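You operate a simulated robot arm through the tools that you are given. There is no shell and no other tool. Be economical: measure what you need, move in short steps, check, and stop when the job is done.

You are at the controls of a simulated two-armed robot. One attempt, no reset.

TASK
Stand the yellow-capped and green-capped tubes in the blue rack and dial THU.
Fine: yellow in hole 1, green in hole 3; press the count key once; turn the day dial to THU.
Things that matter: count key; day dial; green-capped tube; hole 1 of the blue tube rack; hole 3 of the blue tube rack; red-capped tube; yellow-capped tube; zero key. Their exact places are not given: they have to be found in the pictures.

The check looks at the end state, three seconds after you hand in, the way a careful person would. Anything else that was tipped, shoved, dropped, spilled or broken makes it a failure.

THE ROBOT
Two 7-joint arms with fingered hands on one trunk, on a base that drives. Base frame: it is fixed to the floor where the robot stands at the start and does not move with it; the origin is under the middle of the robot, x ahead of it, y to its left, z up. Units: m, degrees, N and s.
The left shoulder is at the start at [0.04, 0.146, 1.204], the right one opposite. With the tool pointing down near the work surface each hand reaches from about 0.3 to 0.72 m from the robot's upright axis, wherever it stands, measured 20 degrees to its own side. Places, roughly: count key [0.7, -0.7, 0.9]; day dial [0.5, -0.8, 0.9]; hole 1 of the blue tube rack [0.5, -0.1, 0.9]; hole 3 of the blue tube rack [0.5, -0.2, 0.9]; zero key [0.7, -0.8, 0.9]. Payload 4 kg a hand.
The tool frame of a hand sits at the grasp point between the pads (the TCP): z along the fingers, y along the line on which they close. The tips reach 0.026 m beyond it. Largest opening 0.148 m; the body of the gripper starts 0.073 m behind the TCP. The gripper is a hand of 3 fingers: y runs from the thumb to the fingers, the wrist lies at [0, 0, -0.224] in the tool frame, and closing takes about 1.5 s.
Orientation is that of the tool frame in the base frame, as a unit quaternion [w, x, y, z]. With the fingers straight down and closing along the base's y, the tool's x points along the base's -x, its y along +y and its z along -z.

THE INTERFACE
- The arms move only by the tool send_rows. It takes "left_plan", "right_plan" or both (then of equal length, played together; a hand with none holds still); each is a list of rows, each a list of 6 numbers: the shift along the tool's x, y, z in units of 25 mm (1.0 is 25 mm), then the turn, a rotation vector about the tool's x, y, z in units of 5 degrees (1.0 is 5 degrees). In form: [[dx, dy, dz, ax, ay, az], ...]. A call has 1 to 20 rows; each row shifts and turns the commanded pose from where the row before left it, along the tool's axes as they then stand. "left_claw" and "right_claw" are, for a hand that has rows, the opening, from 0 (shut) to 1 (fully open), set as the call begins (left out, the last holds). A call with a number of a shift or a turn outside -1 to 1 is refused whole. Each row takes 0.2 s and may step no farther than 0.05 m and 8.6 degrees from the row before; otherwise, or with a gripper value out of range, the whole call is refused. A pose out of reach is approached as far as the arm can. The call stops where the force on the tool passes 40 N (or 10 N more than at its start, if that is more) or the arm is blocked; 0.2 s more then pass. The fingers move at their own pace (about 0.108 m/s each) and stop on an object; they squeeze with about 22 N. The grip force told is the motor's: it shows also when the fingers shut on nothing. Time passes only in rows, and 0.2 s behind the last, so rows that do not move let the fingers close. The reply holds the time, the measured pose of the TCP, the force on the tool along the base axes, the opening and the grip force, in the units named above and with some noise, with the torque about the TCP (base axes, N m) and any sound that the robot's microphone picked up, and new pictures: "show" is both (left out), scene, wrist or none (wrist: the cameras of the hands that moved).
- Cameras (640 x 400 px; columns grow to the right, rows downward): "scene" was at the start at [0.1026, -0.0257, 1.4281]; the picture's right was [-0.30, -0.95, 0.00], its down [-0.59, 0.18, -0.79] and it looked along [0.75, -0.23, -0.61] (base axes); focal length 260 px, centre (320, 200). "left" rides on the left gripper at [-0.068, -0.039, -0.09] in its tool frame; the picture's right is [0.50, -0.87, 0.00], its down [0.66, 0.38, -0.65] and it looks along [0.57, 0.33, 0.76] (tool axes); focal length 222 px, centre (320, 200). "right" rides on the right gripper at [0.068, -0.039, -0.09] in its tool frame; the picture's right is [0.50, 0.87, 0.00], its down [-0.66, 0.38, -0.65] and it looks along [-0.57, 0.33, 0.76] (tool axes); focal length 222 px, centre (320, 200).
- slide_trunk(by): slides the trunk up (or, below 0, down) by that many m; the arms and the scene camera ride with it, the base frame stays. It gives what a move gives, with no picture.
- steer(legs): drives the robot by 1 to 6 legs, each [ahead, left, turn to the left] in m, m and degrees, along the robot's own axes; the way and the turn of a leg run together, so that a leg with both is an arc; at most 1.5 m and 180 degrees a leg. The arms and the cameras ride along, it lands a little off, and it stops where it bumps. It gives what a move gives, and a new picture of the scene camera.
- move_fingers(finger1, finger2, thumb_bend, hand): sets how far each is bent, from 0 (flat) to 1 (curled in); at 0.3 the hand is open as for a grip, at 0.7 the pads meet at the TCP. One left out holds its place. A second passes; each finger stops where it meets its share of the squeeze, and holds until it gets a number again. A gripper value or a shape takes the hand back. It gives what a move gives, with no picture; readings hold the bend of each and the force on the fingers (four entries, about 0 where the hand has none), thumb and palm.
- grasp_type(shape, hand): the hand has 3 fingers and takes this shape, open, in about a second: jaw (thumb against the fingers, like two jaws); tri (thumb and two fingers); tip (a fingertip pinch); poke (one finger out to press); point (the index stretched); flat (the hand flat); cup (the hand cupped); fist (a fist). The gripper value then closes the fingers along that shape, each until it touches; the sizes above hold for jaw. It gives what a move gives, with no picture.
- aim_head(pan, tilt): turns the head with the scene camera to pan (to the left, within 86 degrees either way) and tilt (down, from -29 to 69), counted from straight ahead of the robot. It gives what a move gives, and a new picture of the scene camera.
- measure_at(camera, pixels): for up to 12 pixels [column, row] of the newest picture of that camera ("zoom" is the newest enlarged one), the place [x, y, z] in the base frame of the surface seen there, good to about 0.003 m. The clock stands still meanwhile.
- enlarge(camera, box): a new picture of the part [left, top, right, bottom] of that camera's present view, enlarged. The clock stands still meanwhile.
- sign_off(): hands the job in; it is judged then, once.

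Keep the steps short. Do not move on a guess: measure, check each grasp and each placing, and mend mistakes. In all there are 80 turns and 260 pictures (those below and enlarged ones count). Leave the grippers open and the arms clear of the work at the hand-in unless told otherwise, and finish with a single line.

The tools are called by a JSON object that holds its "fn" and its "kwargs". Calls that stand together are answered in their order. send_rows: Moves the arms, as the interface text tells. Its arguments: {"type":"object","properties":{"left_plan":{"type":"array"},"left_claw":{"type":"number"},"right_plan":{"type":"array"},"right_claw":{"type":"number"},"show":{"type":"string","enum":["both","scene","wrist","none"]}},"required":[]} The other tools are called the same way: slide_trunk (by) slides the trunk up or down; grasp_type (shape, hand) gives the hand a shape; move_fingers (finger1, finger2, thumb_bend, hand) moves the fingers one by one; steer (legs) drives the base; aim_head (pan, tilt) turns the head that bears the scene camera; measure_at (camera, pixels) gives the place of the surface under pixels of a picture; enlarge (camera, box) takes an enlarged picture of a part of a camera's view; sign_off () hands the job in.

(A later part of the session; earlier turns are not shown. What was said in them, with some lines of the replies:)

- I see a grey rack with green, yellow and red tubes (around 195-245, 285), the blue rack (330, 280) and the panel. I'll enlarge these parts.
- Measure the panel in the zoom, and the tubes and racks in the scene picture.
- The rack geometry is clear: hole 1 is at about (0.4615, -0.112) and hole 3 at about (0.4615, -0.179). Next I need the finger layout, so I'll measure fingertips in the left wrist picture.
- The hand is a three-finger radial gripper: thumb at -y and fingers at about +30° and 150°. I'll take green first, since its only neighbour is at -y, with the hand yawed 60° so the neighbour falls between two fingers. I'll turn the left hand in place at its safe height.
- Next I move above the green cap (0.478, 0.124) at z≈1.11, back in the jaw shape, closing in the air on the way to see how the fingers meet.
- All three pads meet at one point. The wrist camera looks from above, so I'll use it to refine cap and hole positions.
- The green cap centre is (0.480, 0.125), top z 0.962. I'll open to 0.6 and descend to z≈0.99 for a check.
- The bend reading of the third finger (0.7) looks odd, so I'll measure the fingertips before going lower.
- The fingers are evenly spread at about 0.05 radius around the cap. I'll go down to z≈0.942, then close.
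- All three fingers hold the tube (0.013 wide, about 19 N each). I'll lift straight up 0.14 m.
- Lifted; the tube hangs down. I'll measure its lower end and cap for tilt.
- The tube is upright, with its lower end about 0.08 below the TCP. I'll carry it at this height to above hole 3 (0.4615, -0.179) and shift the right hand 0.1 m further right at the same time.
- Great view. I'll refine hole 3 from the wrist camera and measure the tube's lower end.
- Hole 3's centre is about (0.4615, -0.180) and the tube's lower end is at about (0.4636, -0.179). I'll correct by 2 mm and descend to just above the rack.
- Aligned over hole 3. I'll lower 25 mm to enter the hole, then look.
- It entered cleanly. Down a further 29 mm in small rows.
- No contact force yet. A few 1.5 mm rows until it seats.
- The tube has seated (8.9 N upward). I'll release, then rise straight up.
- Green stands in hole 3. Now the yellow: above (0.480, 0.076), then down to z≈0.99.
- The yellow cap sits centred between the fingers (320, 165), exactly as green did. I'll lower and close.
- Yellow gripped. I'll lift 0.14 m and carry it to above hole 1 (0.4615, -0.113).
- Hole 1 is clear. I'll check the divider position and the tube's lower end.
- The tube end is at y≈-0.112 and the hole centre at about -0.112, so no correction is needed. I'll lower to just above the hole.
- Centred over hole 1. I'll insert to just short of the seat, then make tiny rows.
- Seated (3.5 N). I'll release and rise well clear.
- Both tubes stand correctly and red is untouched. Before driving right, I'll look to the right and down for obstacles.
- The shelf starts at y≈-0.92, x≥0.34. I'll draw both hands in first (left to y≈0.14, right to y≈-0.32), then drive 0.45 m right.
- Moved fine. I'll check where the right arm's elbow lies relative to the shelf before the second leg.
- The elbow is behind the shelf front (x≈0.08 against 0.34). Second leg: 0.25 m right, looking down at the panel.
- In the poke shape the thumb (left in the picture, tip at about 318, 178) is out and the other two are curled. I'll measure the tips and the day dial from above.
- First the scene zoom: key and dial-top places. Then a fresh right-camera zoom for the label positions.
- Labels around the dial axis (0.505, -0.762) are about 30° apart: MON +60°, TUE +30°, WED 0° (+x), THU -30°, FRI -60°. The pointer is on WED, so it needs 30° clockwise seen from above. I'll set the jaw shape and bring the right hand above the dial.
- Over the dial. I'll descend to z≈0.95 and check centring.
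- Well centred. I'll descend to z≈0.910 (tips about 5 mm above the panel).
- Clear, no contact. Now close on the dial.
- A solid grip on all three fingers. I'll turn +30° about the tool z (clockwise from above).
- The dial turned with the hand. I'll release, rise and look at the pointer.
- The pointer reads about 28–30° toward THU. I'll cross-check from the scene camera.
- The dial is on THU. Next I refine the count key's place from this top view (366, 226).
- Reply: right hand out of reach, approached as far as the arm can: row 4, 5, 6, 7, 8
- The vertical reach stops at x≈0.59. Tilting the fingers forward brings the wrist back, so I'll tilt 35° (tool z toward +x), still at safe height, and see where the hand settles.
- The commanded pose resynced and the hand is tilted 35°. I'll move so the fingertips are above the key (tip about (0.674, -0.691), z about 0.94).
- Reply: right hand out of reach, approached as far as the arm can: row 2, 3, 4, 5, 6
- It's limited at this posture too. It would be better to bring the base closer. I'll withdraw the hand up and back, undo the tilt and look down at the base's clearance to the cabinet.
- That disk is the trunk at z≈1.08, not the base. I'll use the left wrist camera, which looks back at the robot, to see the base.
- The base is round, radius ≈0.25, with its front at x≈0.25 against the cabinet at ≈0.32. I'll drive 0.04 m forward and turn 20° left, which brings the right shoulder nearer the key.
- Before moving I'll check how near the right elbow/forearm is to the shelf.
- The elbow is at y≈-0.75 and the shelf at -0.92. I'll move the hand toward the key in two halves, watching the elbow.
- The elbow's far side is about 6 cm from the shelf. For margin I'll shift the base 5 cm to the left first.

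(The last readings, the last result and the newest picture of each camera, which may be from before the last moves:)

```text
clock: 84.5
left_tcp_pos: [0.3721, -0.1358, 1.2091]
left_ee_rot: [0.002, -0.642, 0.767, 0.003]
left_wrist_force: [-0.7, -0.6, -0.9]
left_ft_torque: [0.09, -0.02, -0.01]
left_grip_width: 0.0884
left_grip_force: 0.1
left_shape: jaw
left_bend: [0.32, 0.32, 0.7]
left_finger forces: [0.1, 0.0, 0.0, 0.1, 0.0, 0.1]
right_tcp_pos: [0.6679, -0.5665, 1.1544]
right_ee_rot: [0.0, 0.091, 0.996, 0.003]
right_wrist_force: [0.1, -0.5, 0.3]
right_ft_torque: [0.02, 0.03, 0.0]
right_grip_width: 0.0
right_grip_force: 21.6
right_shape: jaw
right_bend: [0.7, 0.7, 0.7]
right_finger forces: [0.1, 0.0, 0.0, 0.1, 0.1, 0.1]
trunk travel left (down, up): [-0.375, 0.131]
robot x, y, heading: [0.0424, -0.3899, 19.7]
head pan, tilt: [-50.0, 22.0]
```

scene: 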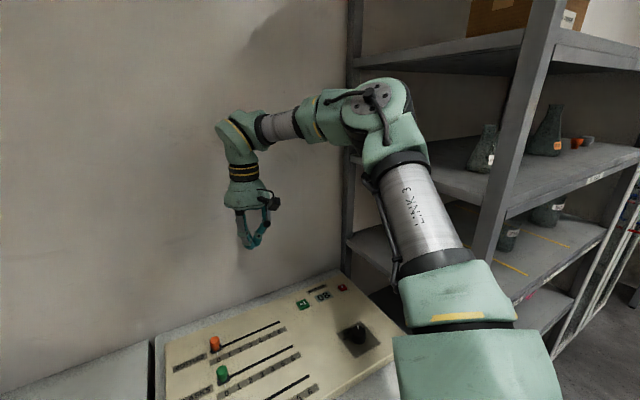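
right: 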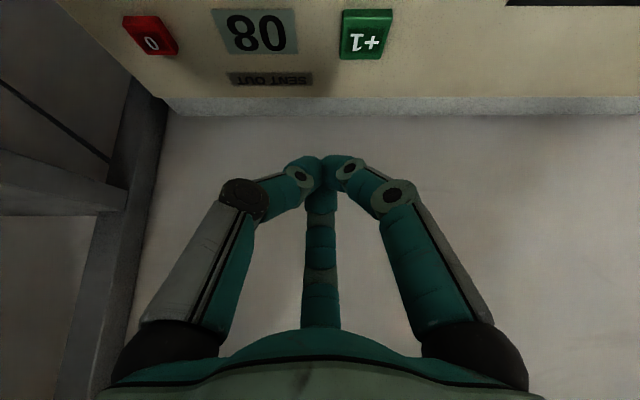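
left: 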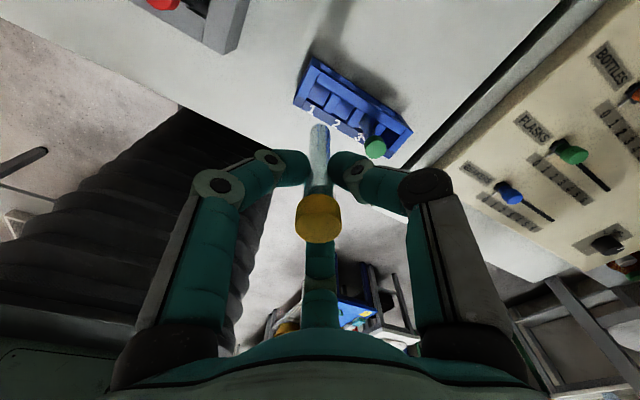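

Now move to above the key, lowering to z≈1.0.

{"fn": "send_rows", "kwargs": {"right_plan": [[-0.12, -0.561, 0.2, 0, 0, 0], [-0.12, -0.561, 0.6, 0, 0, 0], [-0.12, -0.561, 0.77, 0, 0, 0], [-0.12, -0.561, 0.77, 0, 0, 0], [-0.12, -0.561, 0.77, 0, 0, 0], [-0.12, -0.561, 0.77, 0, 0, 0], [-0.12, -0.561, 0.77, 0, 0, 0], [-0.12, -0.561, 0.77, 0, 0, 0], [-0.12, -0.561, 0.77, 0, 0, 0], [0, 0, 0, 0, 0, 0]]}}

```text
clock: 86.7
left_tcp_pos: [0.3722, -0.1276, 1.2089]
left_ee_rot: [-0.001, -0.642, 0.767, 0.0]
left_wrist_force: [-0.3, -0.3, -0.6]
left_ft_torque: [0.01, -0.01, 0.02]
left_grip_width: 0.0881
left_grip_force: 0.0
left_shape: jaw
left_bend: [0.32, 0.32, 0.7]
left_finger forces: [0.1, 0.1, 0.0, 0.1, 0.1, 0.1]
right_tcp_pos: [0.6725, -0.6894, 1.0011]
right_ee_rot: [0.001, 0.091, 0.996, 0.0]
right_wrist_force: [0.8, -0.2, -0.4]
right_ft_torque: [-0.02, 0.03, -0.02]
right_grip_width: 0.0
right_grip_force: 21.9
right_shape: jaw
right_bend: [0.7, 0.7, 0.7]
right_finger forces: [0.0, 0.1, 0.0, 0.0, 0.1, 0.0]
trunk travel left (down, up): [-0.375, 0.131]
robot x, y, heading: [0.0411, -0.3935, 19.9]
head pan, tilt: [-50.0, 22.0]
```

scene: 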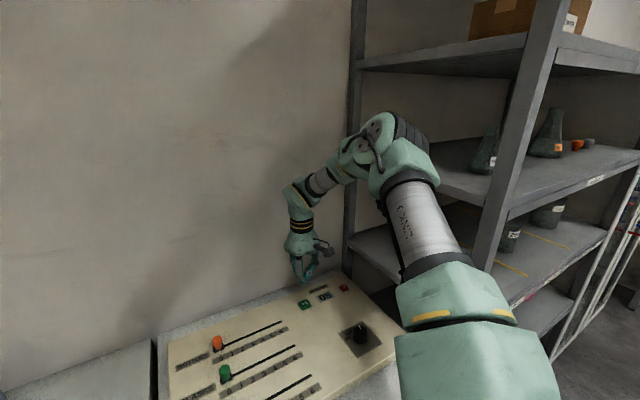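
right: 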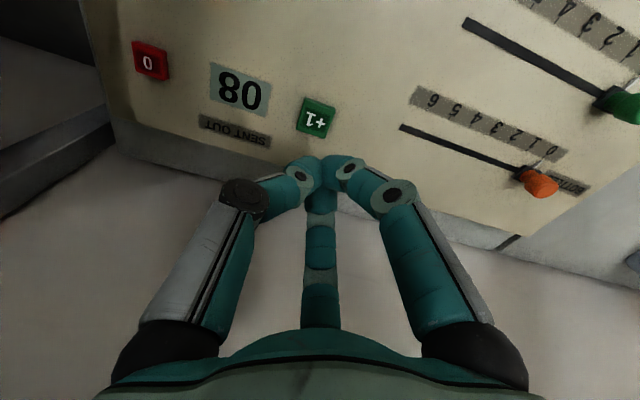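

Reachable now. I'll re-measure the key from this camera and lower to tips about 1 cm above it.

{"fn": "measure_at", "kwargs": {"camera": "right", "pixels": [[316, 116], [306, 98], [334, 106], [299, 126], [327, 132]]}}

{"fn": "send_rows", "kwargs": {"right_plan": [[0, 0, 0.7, 0, 0, 0], [0, 0, 0.8, 0, 0, 0], [0, 0, 0.8, 0, 0, 0], [0, 0, 0.6, 0, 0, 0], [0, 0, 0, 0, 0, 0]]}}

{"fn": "enlarge", "kwargs": {"camera": "scene", "box": [260, 240, 380, 330]}}

```text
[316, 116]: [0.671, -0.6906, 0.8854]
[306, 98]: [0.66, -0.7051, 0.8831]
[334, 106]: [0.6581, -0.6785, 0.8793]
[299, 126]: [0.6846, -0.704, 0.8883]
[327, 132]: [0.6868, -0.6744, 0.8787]
```

```text
clock: 87.9
left_tcp_pos: [0.3734, -0.1284, 1.2076]
left_ee_rot: [-0.001, -0.642, 0.767, 0.0]
left_wrist_force: [-0.6, 0.5, 0.6]
left_ft_torque: [-0.01, -0.02, 0.01]
left_grip_width: 0.0885
left_grip_force: 0.1
left_shape: jaw
left_bend: [0.32, 0.32, 0.7]
left_finger forces: [0.0, 0.1, 0.1, 0.1, 0.0, 0.0]
right_tcp_pos: [0.6721, -0.6897, 0.928]
right_ee_rot: [0.001, 0.092, 0.996, 0.001]
right_wrist_force: [0.0, 0.0, 0.1]
right_ft_torque: [0.04, -0.01, -0.03]
right_grip_width: 0.0002
right_grip_force: 22.2
right_shape: jaw
right_bend: [0.7, 0.7, 0.7]
right_finger forces: [0.1, 0.0, 0.0, 0.0, 0.0, 0.0]
trunk travel left (down, up): [-0.375, 0.131]
robot x, y, heading: [0.0409, -0.3917, 19.8]
head pan, tilt: [-50.0, 22.0]
```

scene: 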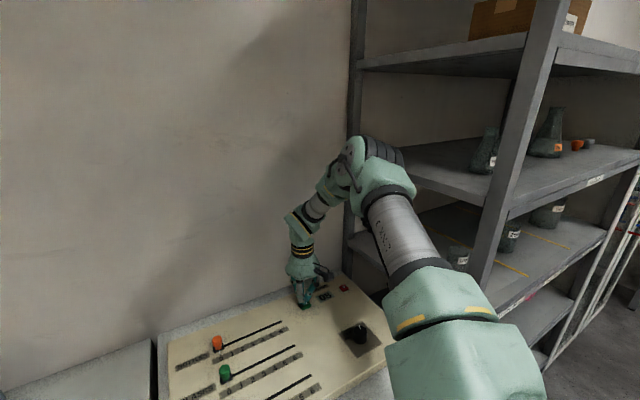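
right: 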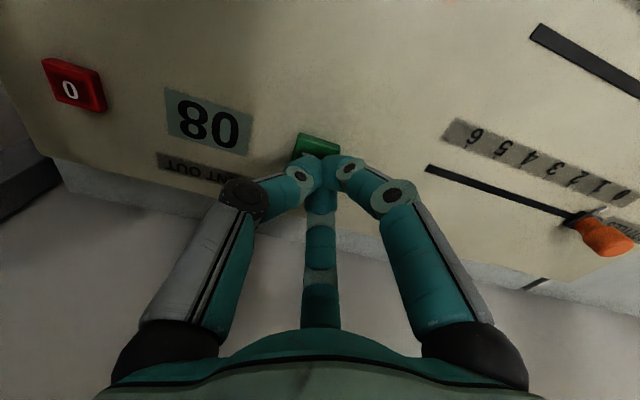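

```text
4.44 times, centred on (320, 285) of scene
```

zoom: 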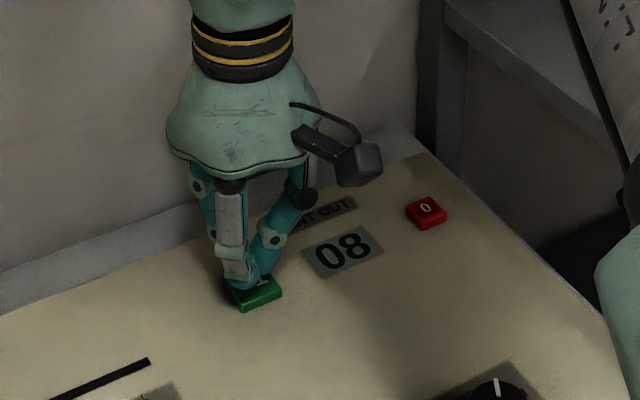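

The fingertips are over the key and the display reads 08. I'll press down in 2 mm rows.

{"fn": "send_rows", "kwargs": {"right_plan": [[0, 0, 0.1, 0, 0, 0], [0, 0, 0.1, 0, 0, 0], [0, 0, 0.1, 0, 0, 0], [0, 0, 0.1, 0, 0, 0], [0, 0, 0.08, 0, 0, 0], [0, 0, 0.08, 0, 0, 0], [0, 0, 0.08, 0, 0, 0]], "show": "none"}}

{"fn": "enlarge", "kwargs": {"camera": "scene", "box": [260, 240, 380, 330]}}

```text
clock: 89.5
left_tcp_pos: [0.3723, -0.1279, 1.2068]
left_ee_rot: [-0.001, -0.642, 0.767, 0.0]
left_wrist_force: [0.0, 0.3, 0.1]
left_ft_torque: [-0.02, -0.02, -0.02]
left_grip_width: 0.0884
left_grip_force: 0.1
left_shape: jaw
left_bend: [0.32, 0.32, 0.7]
left_finger forces: [0.0, 0.0, 0.0, 0.1, 0.0, 0.0]
right_tcp_pos: [0.6724, -0.6899, 0.9133]
right_ee_rot: [0.001, 0.091, 0.996, 0.0]
right_wrist_force: [0.2, -0.7, 1.0]
right_ft_torque: [-0.01, 0.02, -0.01]
right_grip_width: 0.0001
right_grip_force: 22.1
right_shape: jaw
right_bend: [0.7, 0.7, 0.7]
right_finger forces: [0.0, 0.1, 0.0, 0.1, 0.1, 0.1]
trunk travel left (down, up): [-0.375, 0.131]
robot x, y, heading: [0.0418, -0.3964, 19.6]
head pan, tilt: [-50.0, 22.0]
heard: click
```

```text
4.44 times, centred on (320, 285) of scene
```

zoom: 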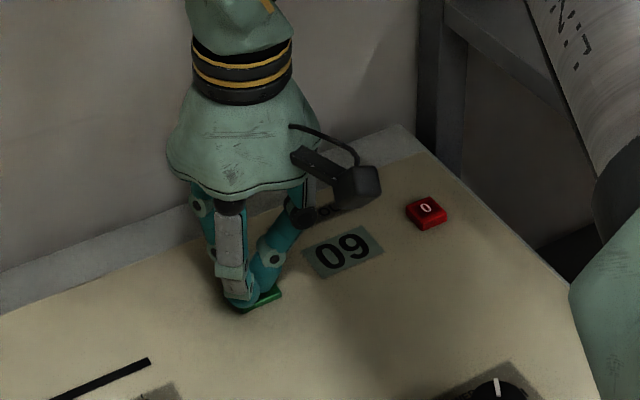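

A click was heard and the display now shows 09. I'll rise straight up at once, opening the hand only when clear.

{"fn": "send_rows", "kwargs": {"right_plan": [[0, 0, -0.8, 0, 0, 0], [0, 0, -0.8, 0, 0, 0], [0, 0, -0.9, 0, 0, 0], [0, 0, -0.9, 0, 0, 0], [0, 0, -0.9, 0, 0, 0], [0, 0, -0.9, 0, 0, 0], [0, 0, -0.9, 0, 0, 0], [0, 0, -0.9, 0, 0, 0], [0, 0, -0.9, 0, 0, 0], [0, 0, -0.9, 0, 0, 0], [0, 0, 0, 0, 0, 0]], "show": "wrist"}}

{"fn": "enlarge", "kwargs": {"camera": "scene", "box": [260, 240, 400, 350]}}

```text
clock: 91.9
left_tcp_pos: [0.3731, -0.1281, 1.2072]
left_ee_rot: [0.0, -0.641, 0.767, -0.001]
left_wrist_force: [0.0, 0.8, -0.3]
left_ft_torque: [0.0, 0.02, 0.04]
left_grip_width: 0.0882
left_grip_force: 0.1
left_shape: jaw
left_bend: [0.32, 0.32, 0.7]
left_finger forces: [0.1, 0.0, 0.0, 0.1, 0.0, 0.0]
right_tcp_pos: [0.6722, -0.6897, 1.1338]
right_ee_rot: [0.001, 0.092, 0.996, 0.001]
right_wrist_force: [-0.1, 0.2, 0.5]
right_ft_torque: [-0.01, -0.01, 0.01]
right_grip_width: 0.0
right_grip_force: 21.6
right_shape: jaw
right_bend: [0.7, 0.7, 0.7]
right_finger forces: [0.1, 0.0, 0.0, 0.0, 0.1, 0.1]
trunk travel left (down, up): [-0.375, 0.131]
robot x, y, heading: [0.0391, -0.3899, 19.9]
head pan, tilt: [-50.0, 22.0]
```

right: 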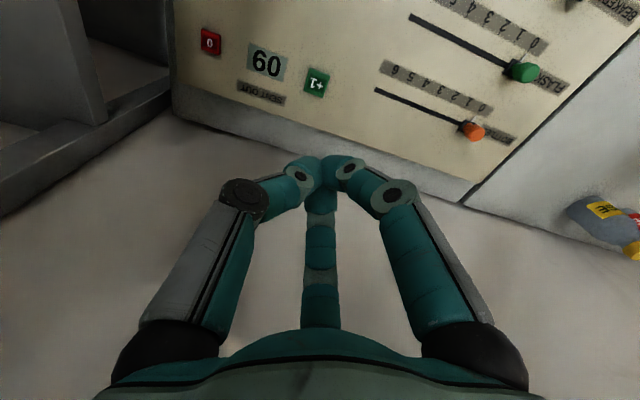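

```text
3.64 times, centred on (330, 295) of scene
```

zoom: 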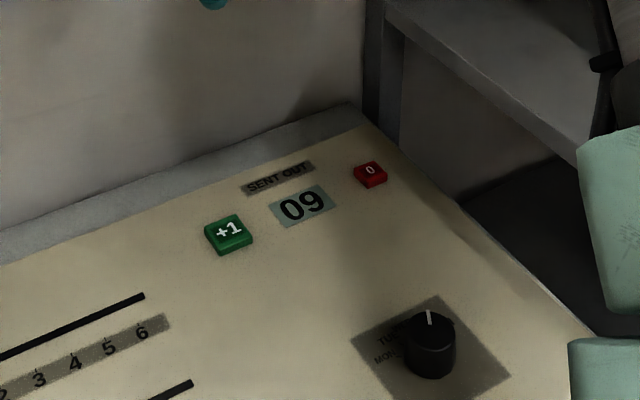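

The display reads 09, the key is back up and the dial is still on THU. I'll draw the right hand back and up and open both grippers, then do a final check of everything.

{"fn": "send_rows", "kwargs": {"right_plan": [[0.76, 0.45, -0.36, 0, 0, 0], [0.76, 0.45, -0.36, 0, 0, 0], [0.76, 0.45, -0.36, 0, 0, 0], [0.76, 0.45, -0.36, 0, 0, 0], [0.76, 0.45, -0.36, 0, 0, 0], [0.76, 0.45, -0.36, 0, 0, 0], [0.76, 0.45, -0.36, 0, 0, 0], [0.76, 0.45, -0.36, 0, 0, 0], [0.76, 0.45, -0.36, 0, 0, 0], [0, 0, 0, 0, 0, 0]], "left_plan": [[0, 0, 0, 0, 0, 0], [0, 0, 0, 0, 0, 0], [0, 0, 0, 0, 0, 0], [0, 0, 0, 0, 0, 0], [0, 0, 0, 0, 0, 0], [0, 0, 0, 0, 0, 0], [0, 0, 0, 0, 0, 0], [0, 0, 0, 0, 0, 0], [0, 0, 0, 0, 0, 0], [0, 0, 0, 0, 0, 0]], "left_claw": 1.0, "right_claw": 1.0, "show": "none"}}

{"fn": "aim_head", "kwargs": {"pan": -25, "tilt": 55}}

```text
clock: 94.1
left_tcp_pos: [0.3728, -0.1275, 1.2069]
left_ee_rot: [0.0, -0.641, 0.767, -0.001]
left_wrist_force: [0.4, -0.8, -0.8]
left_ft_torque: [-0.03, 0.0, 0.01]
left_grip_width: 0.1482
left_grip_force: 0.2
left_shape: jaw
left_bend: [0.3, 0.3, 0.3]
left_finger forces: [0.0, 0.0, 0.0, 0.0, 0.0, 0.0]
right_tcp_pos: [0.522, -0.5602, 1.2139]
right_ee_rot: [0.001, 0.091, 0.996, -0.001]
right_wrist_force: [-0.6, -0.1, -0.1]
right_ft_torque: [0.01, 0.0, 0.07]
right_grip_width: 0.1478
right_grip_force: 0.0
right_shape: jaw
right_bend: [0.3, 0.3, 0.3]
right_finger forces: [0.0, 0.0, 0.0, 0.1, 0.0, 0.1]
trunk travel left (down, up): [-0.375, 0.131]
robot x, y, heading: [0.0386, -0.3927, 19.8]
head pan, tilt: [-50.0, 22.0]
```

```text
clock: 95.1
left_tcp_pos: [0.3721, -0.1281, 1.2096]
left_ee_rot: [0.0, -0.642, 0.767, -0.001]
left_wrist_force: [0.1, -0.1, -0.3]
left_ft_torque: [-0.01, 0.0, 0.0]
left_grip_width: 0.1481
left_grip_force: 0.1
left_shape: jaw
left_bend: [0.3, 0.3, 0.3]
left_finger forces: [0.1, 0.1, 0.0, 0.0, 0.1, 0.0]
right_tcp_pos: [0.5211, -0.5587, 1.2146]
right_ee_rot: [0.0, 0.092, 0.996, 0.0]
right_wrist_force: [-0.4, 0.4, -0.8]
right_ft_torque: [0.03, -0.02, 0.02]
right_grip_width: 0.1478
right_grip_force: 0.1
right_shape: jaw
right_bend: [0.3, 0.3, 0.3]
right_finger forces: [0.0, 0.1, 0.1, 0.1, 0.0, 0.0]
trunk travel left (down, up): [-0.375, 0.131]
robot x, y, heading: [0.0409, -0.3921, 19.9]
head pan, tilt: [-25.0, 55.0]
```

scene: 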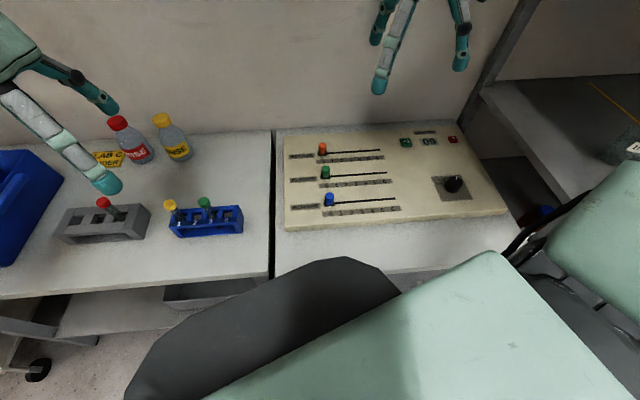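

{"fn": "enlarge", "kwargs": {"camera": "scene", "box": [50, 180, 250, 250]}}

{"fn": "enlarge", "kwargs": {"camera": "scene", "box": [390, 125, 490, 205]}}

```text
3.20 times, centred on (150, 215) of scene
```

zoom: 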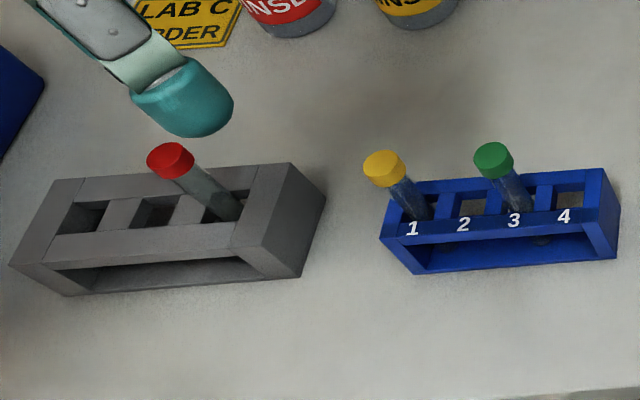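

```text
5.00 times, centred on (440, 165) of scene
```

zoom: 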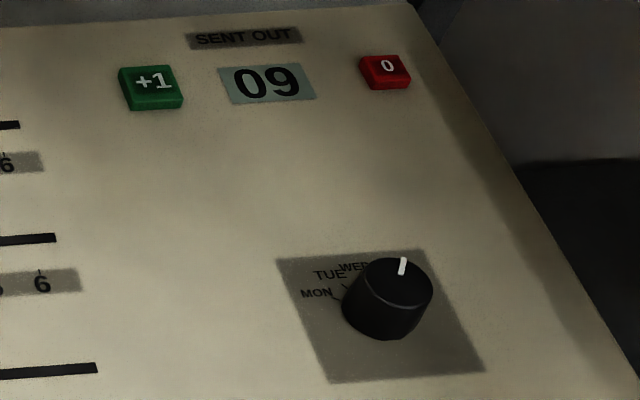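

All confirmed: yellow is in hole 1, green in hole 3, red is untouched, the count is 09 and the dial points at THU. The hands are open and clear, so I'm handing in.

{"fn": "sign_off", "kwargs": {}}

```text
The job is handed in.
```

The job is handed in: the yellow-capped tube stands in hole 1 and the green-capped tube in hole 3, one press of the count key took the display from 08 to 09, and the day dial points to THU.
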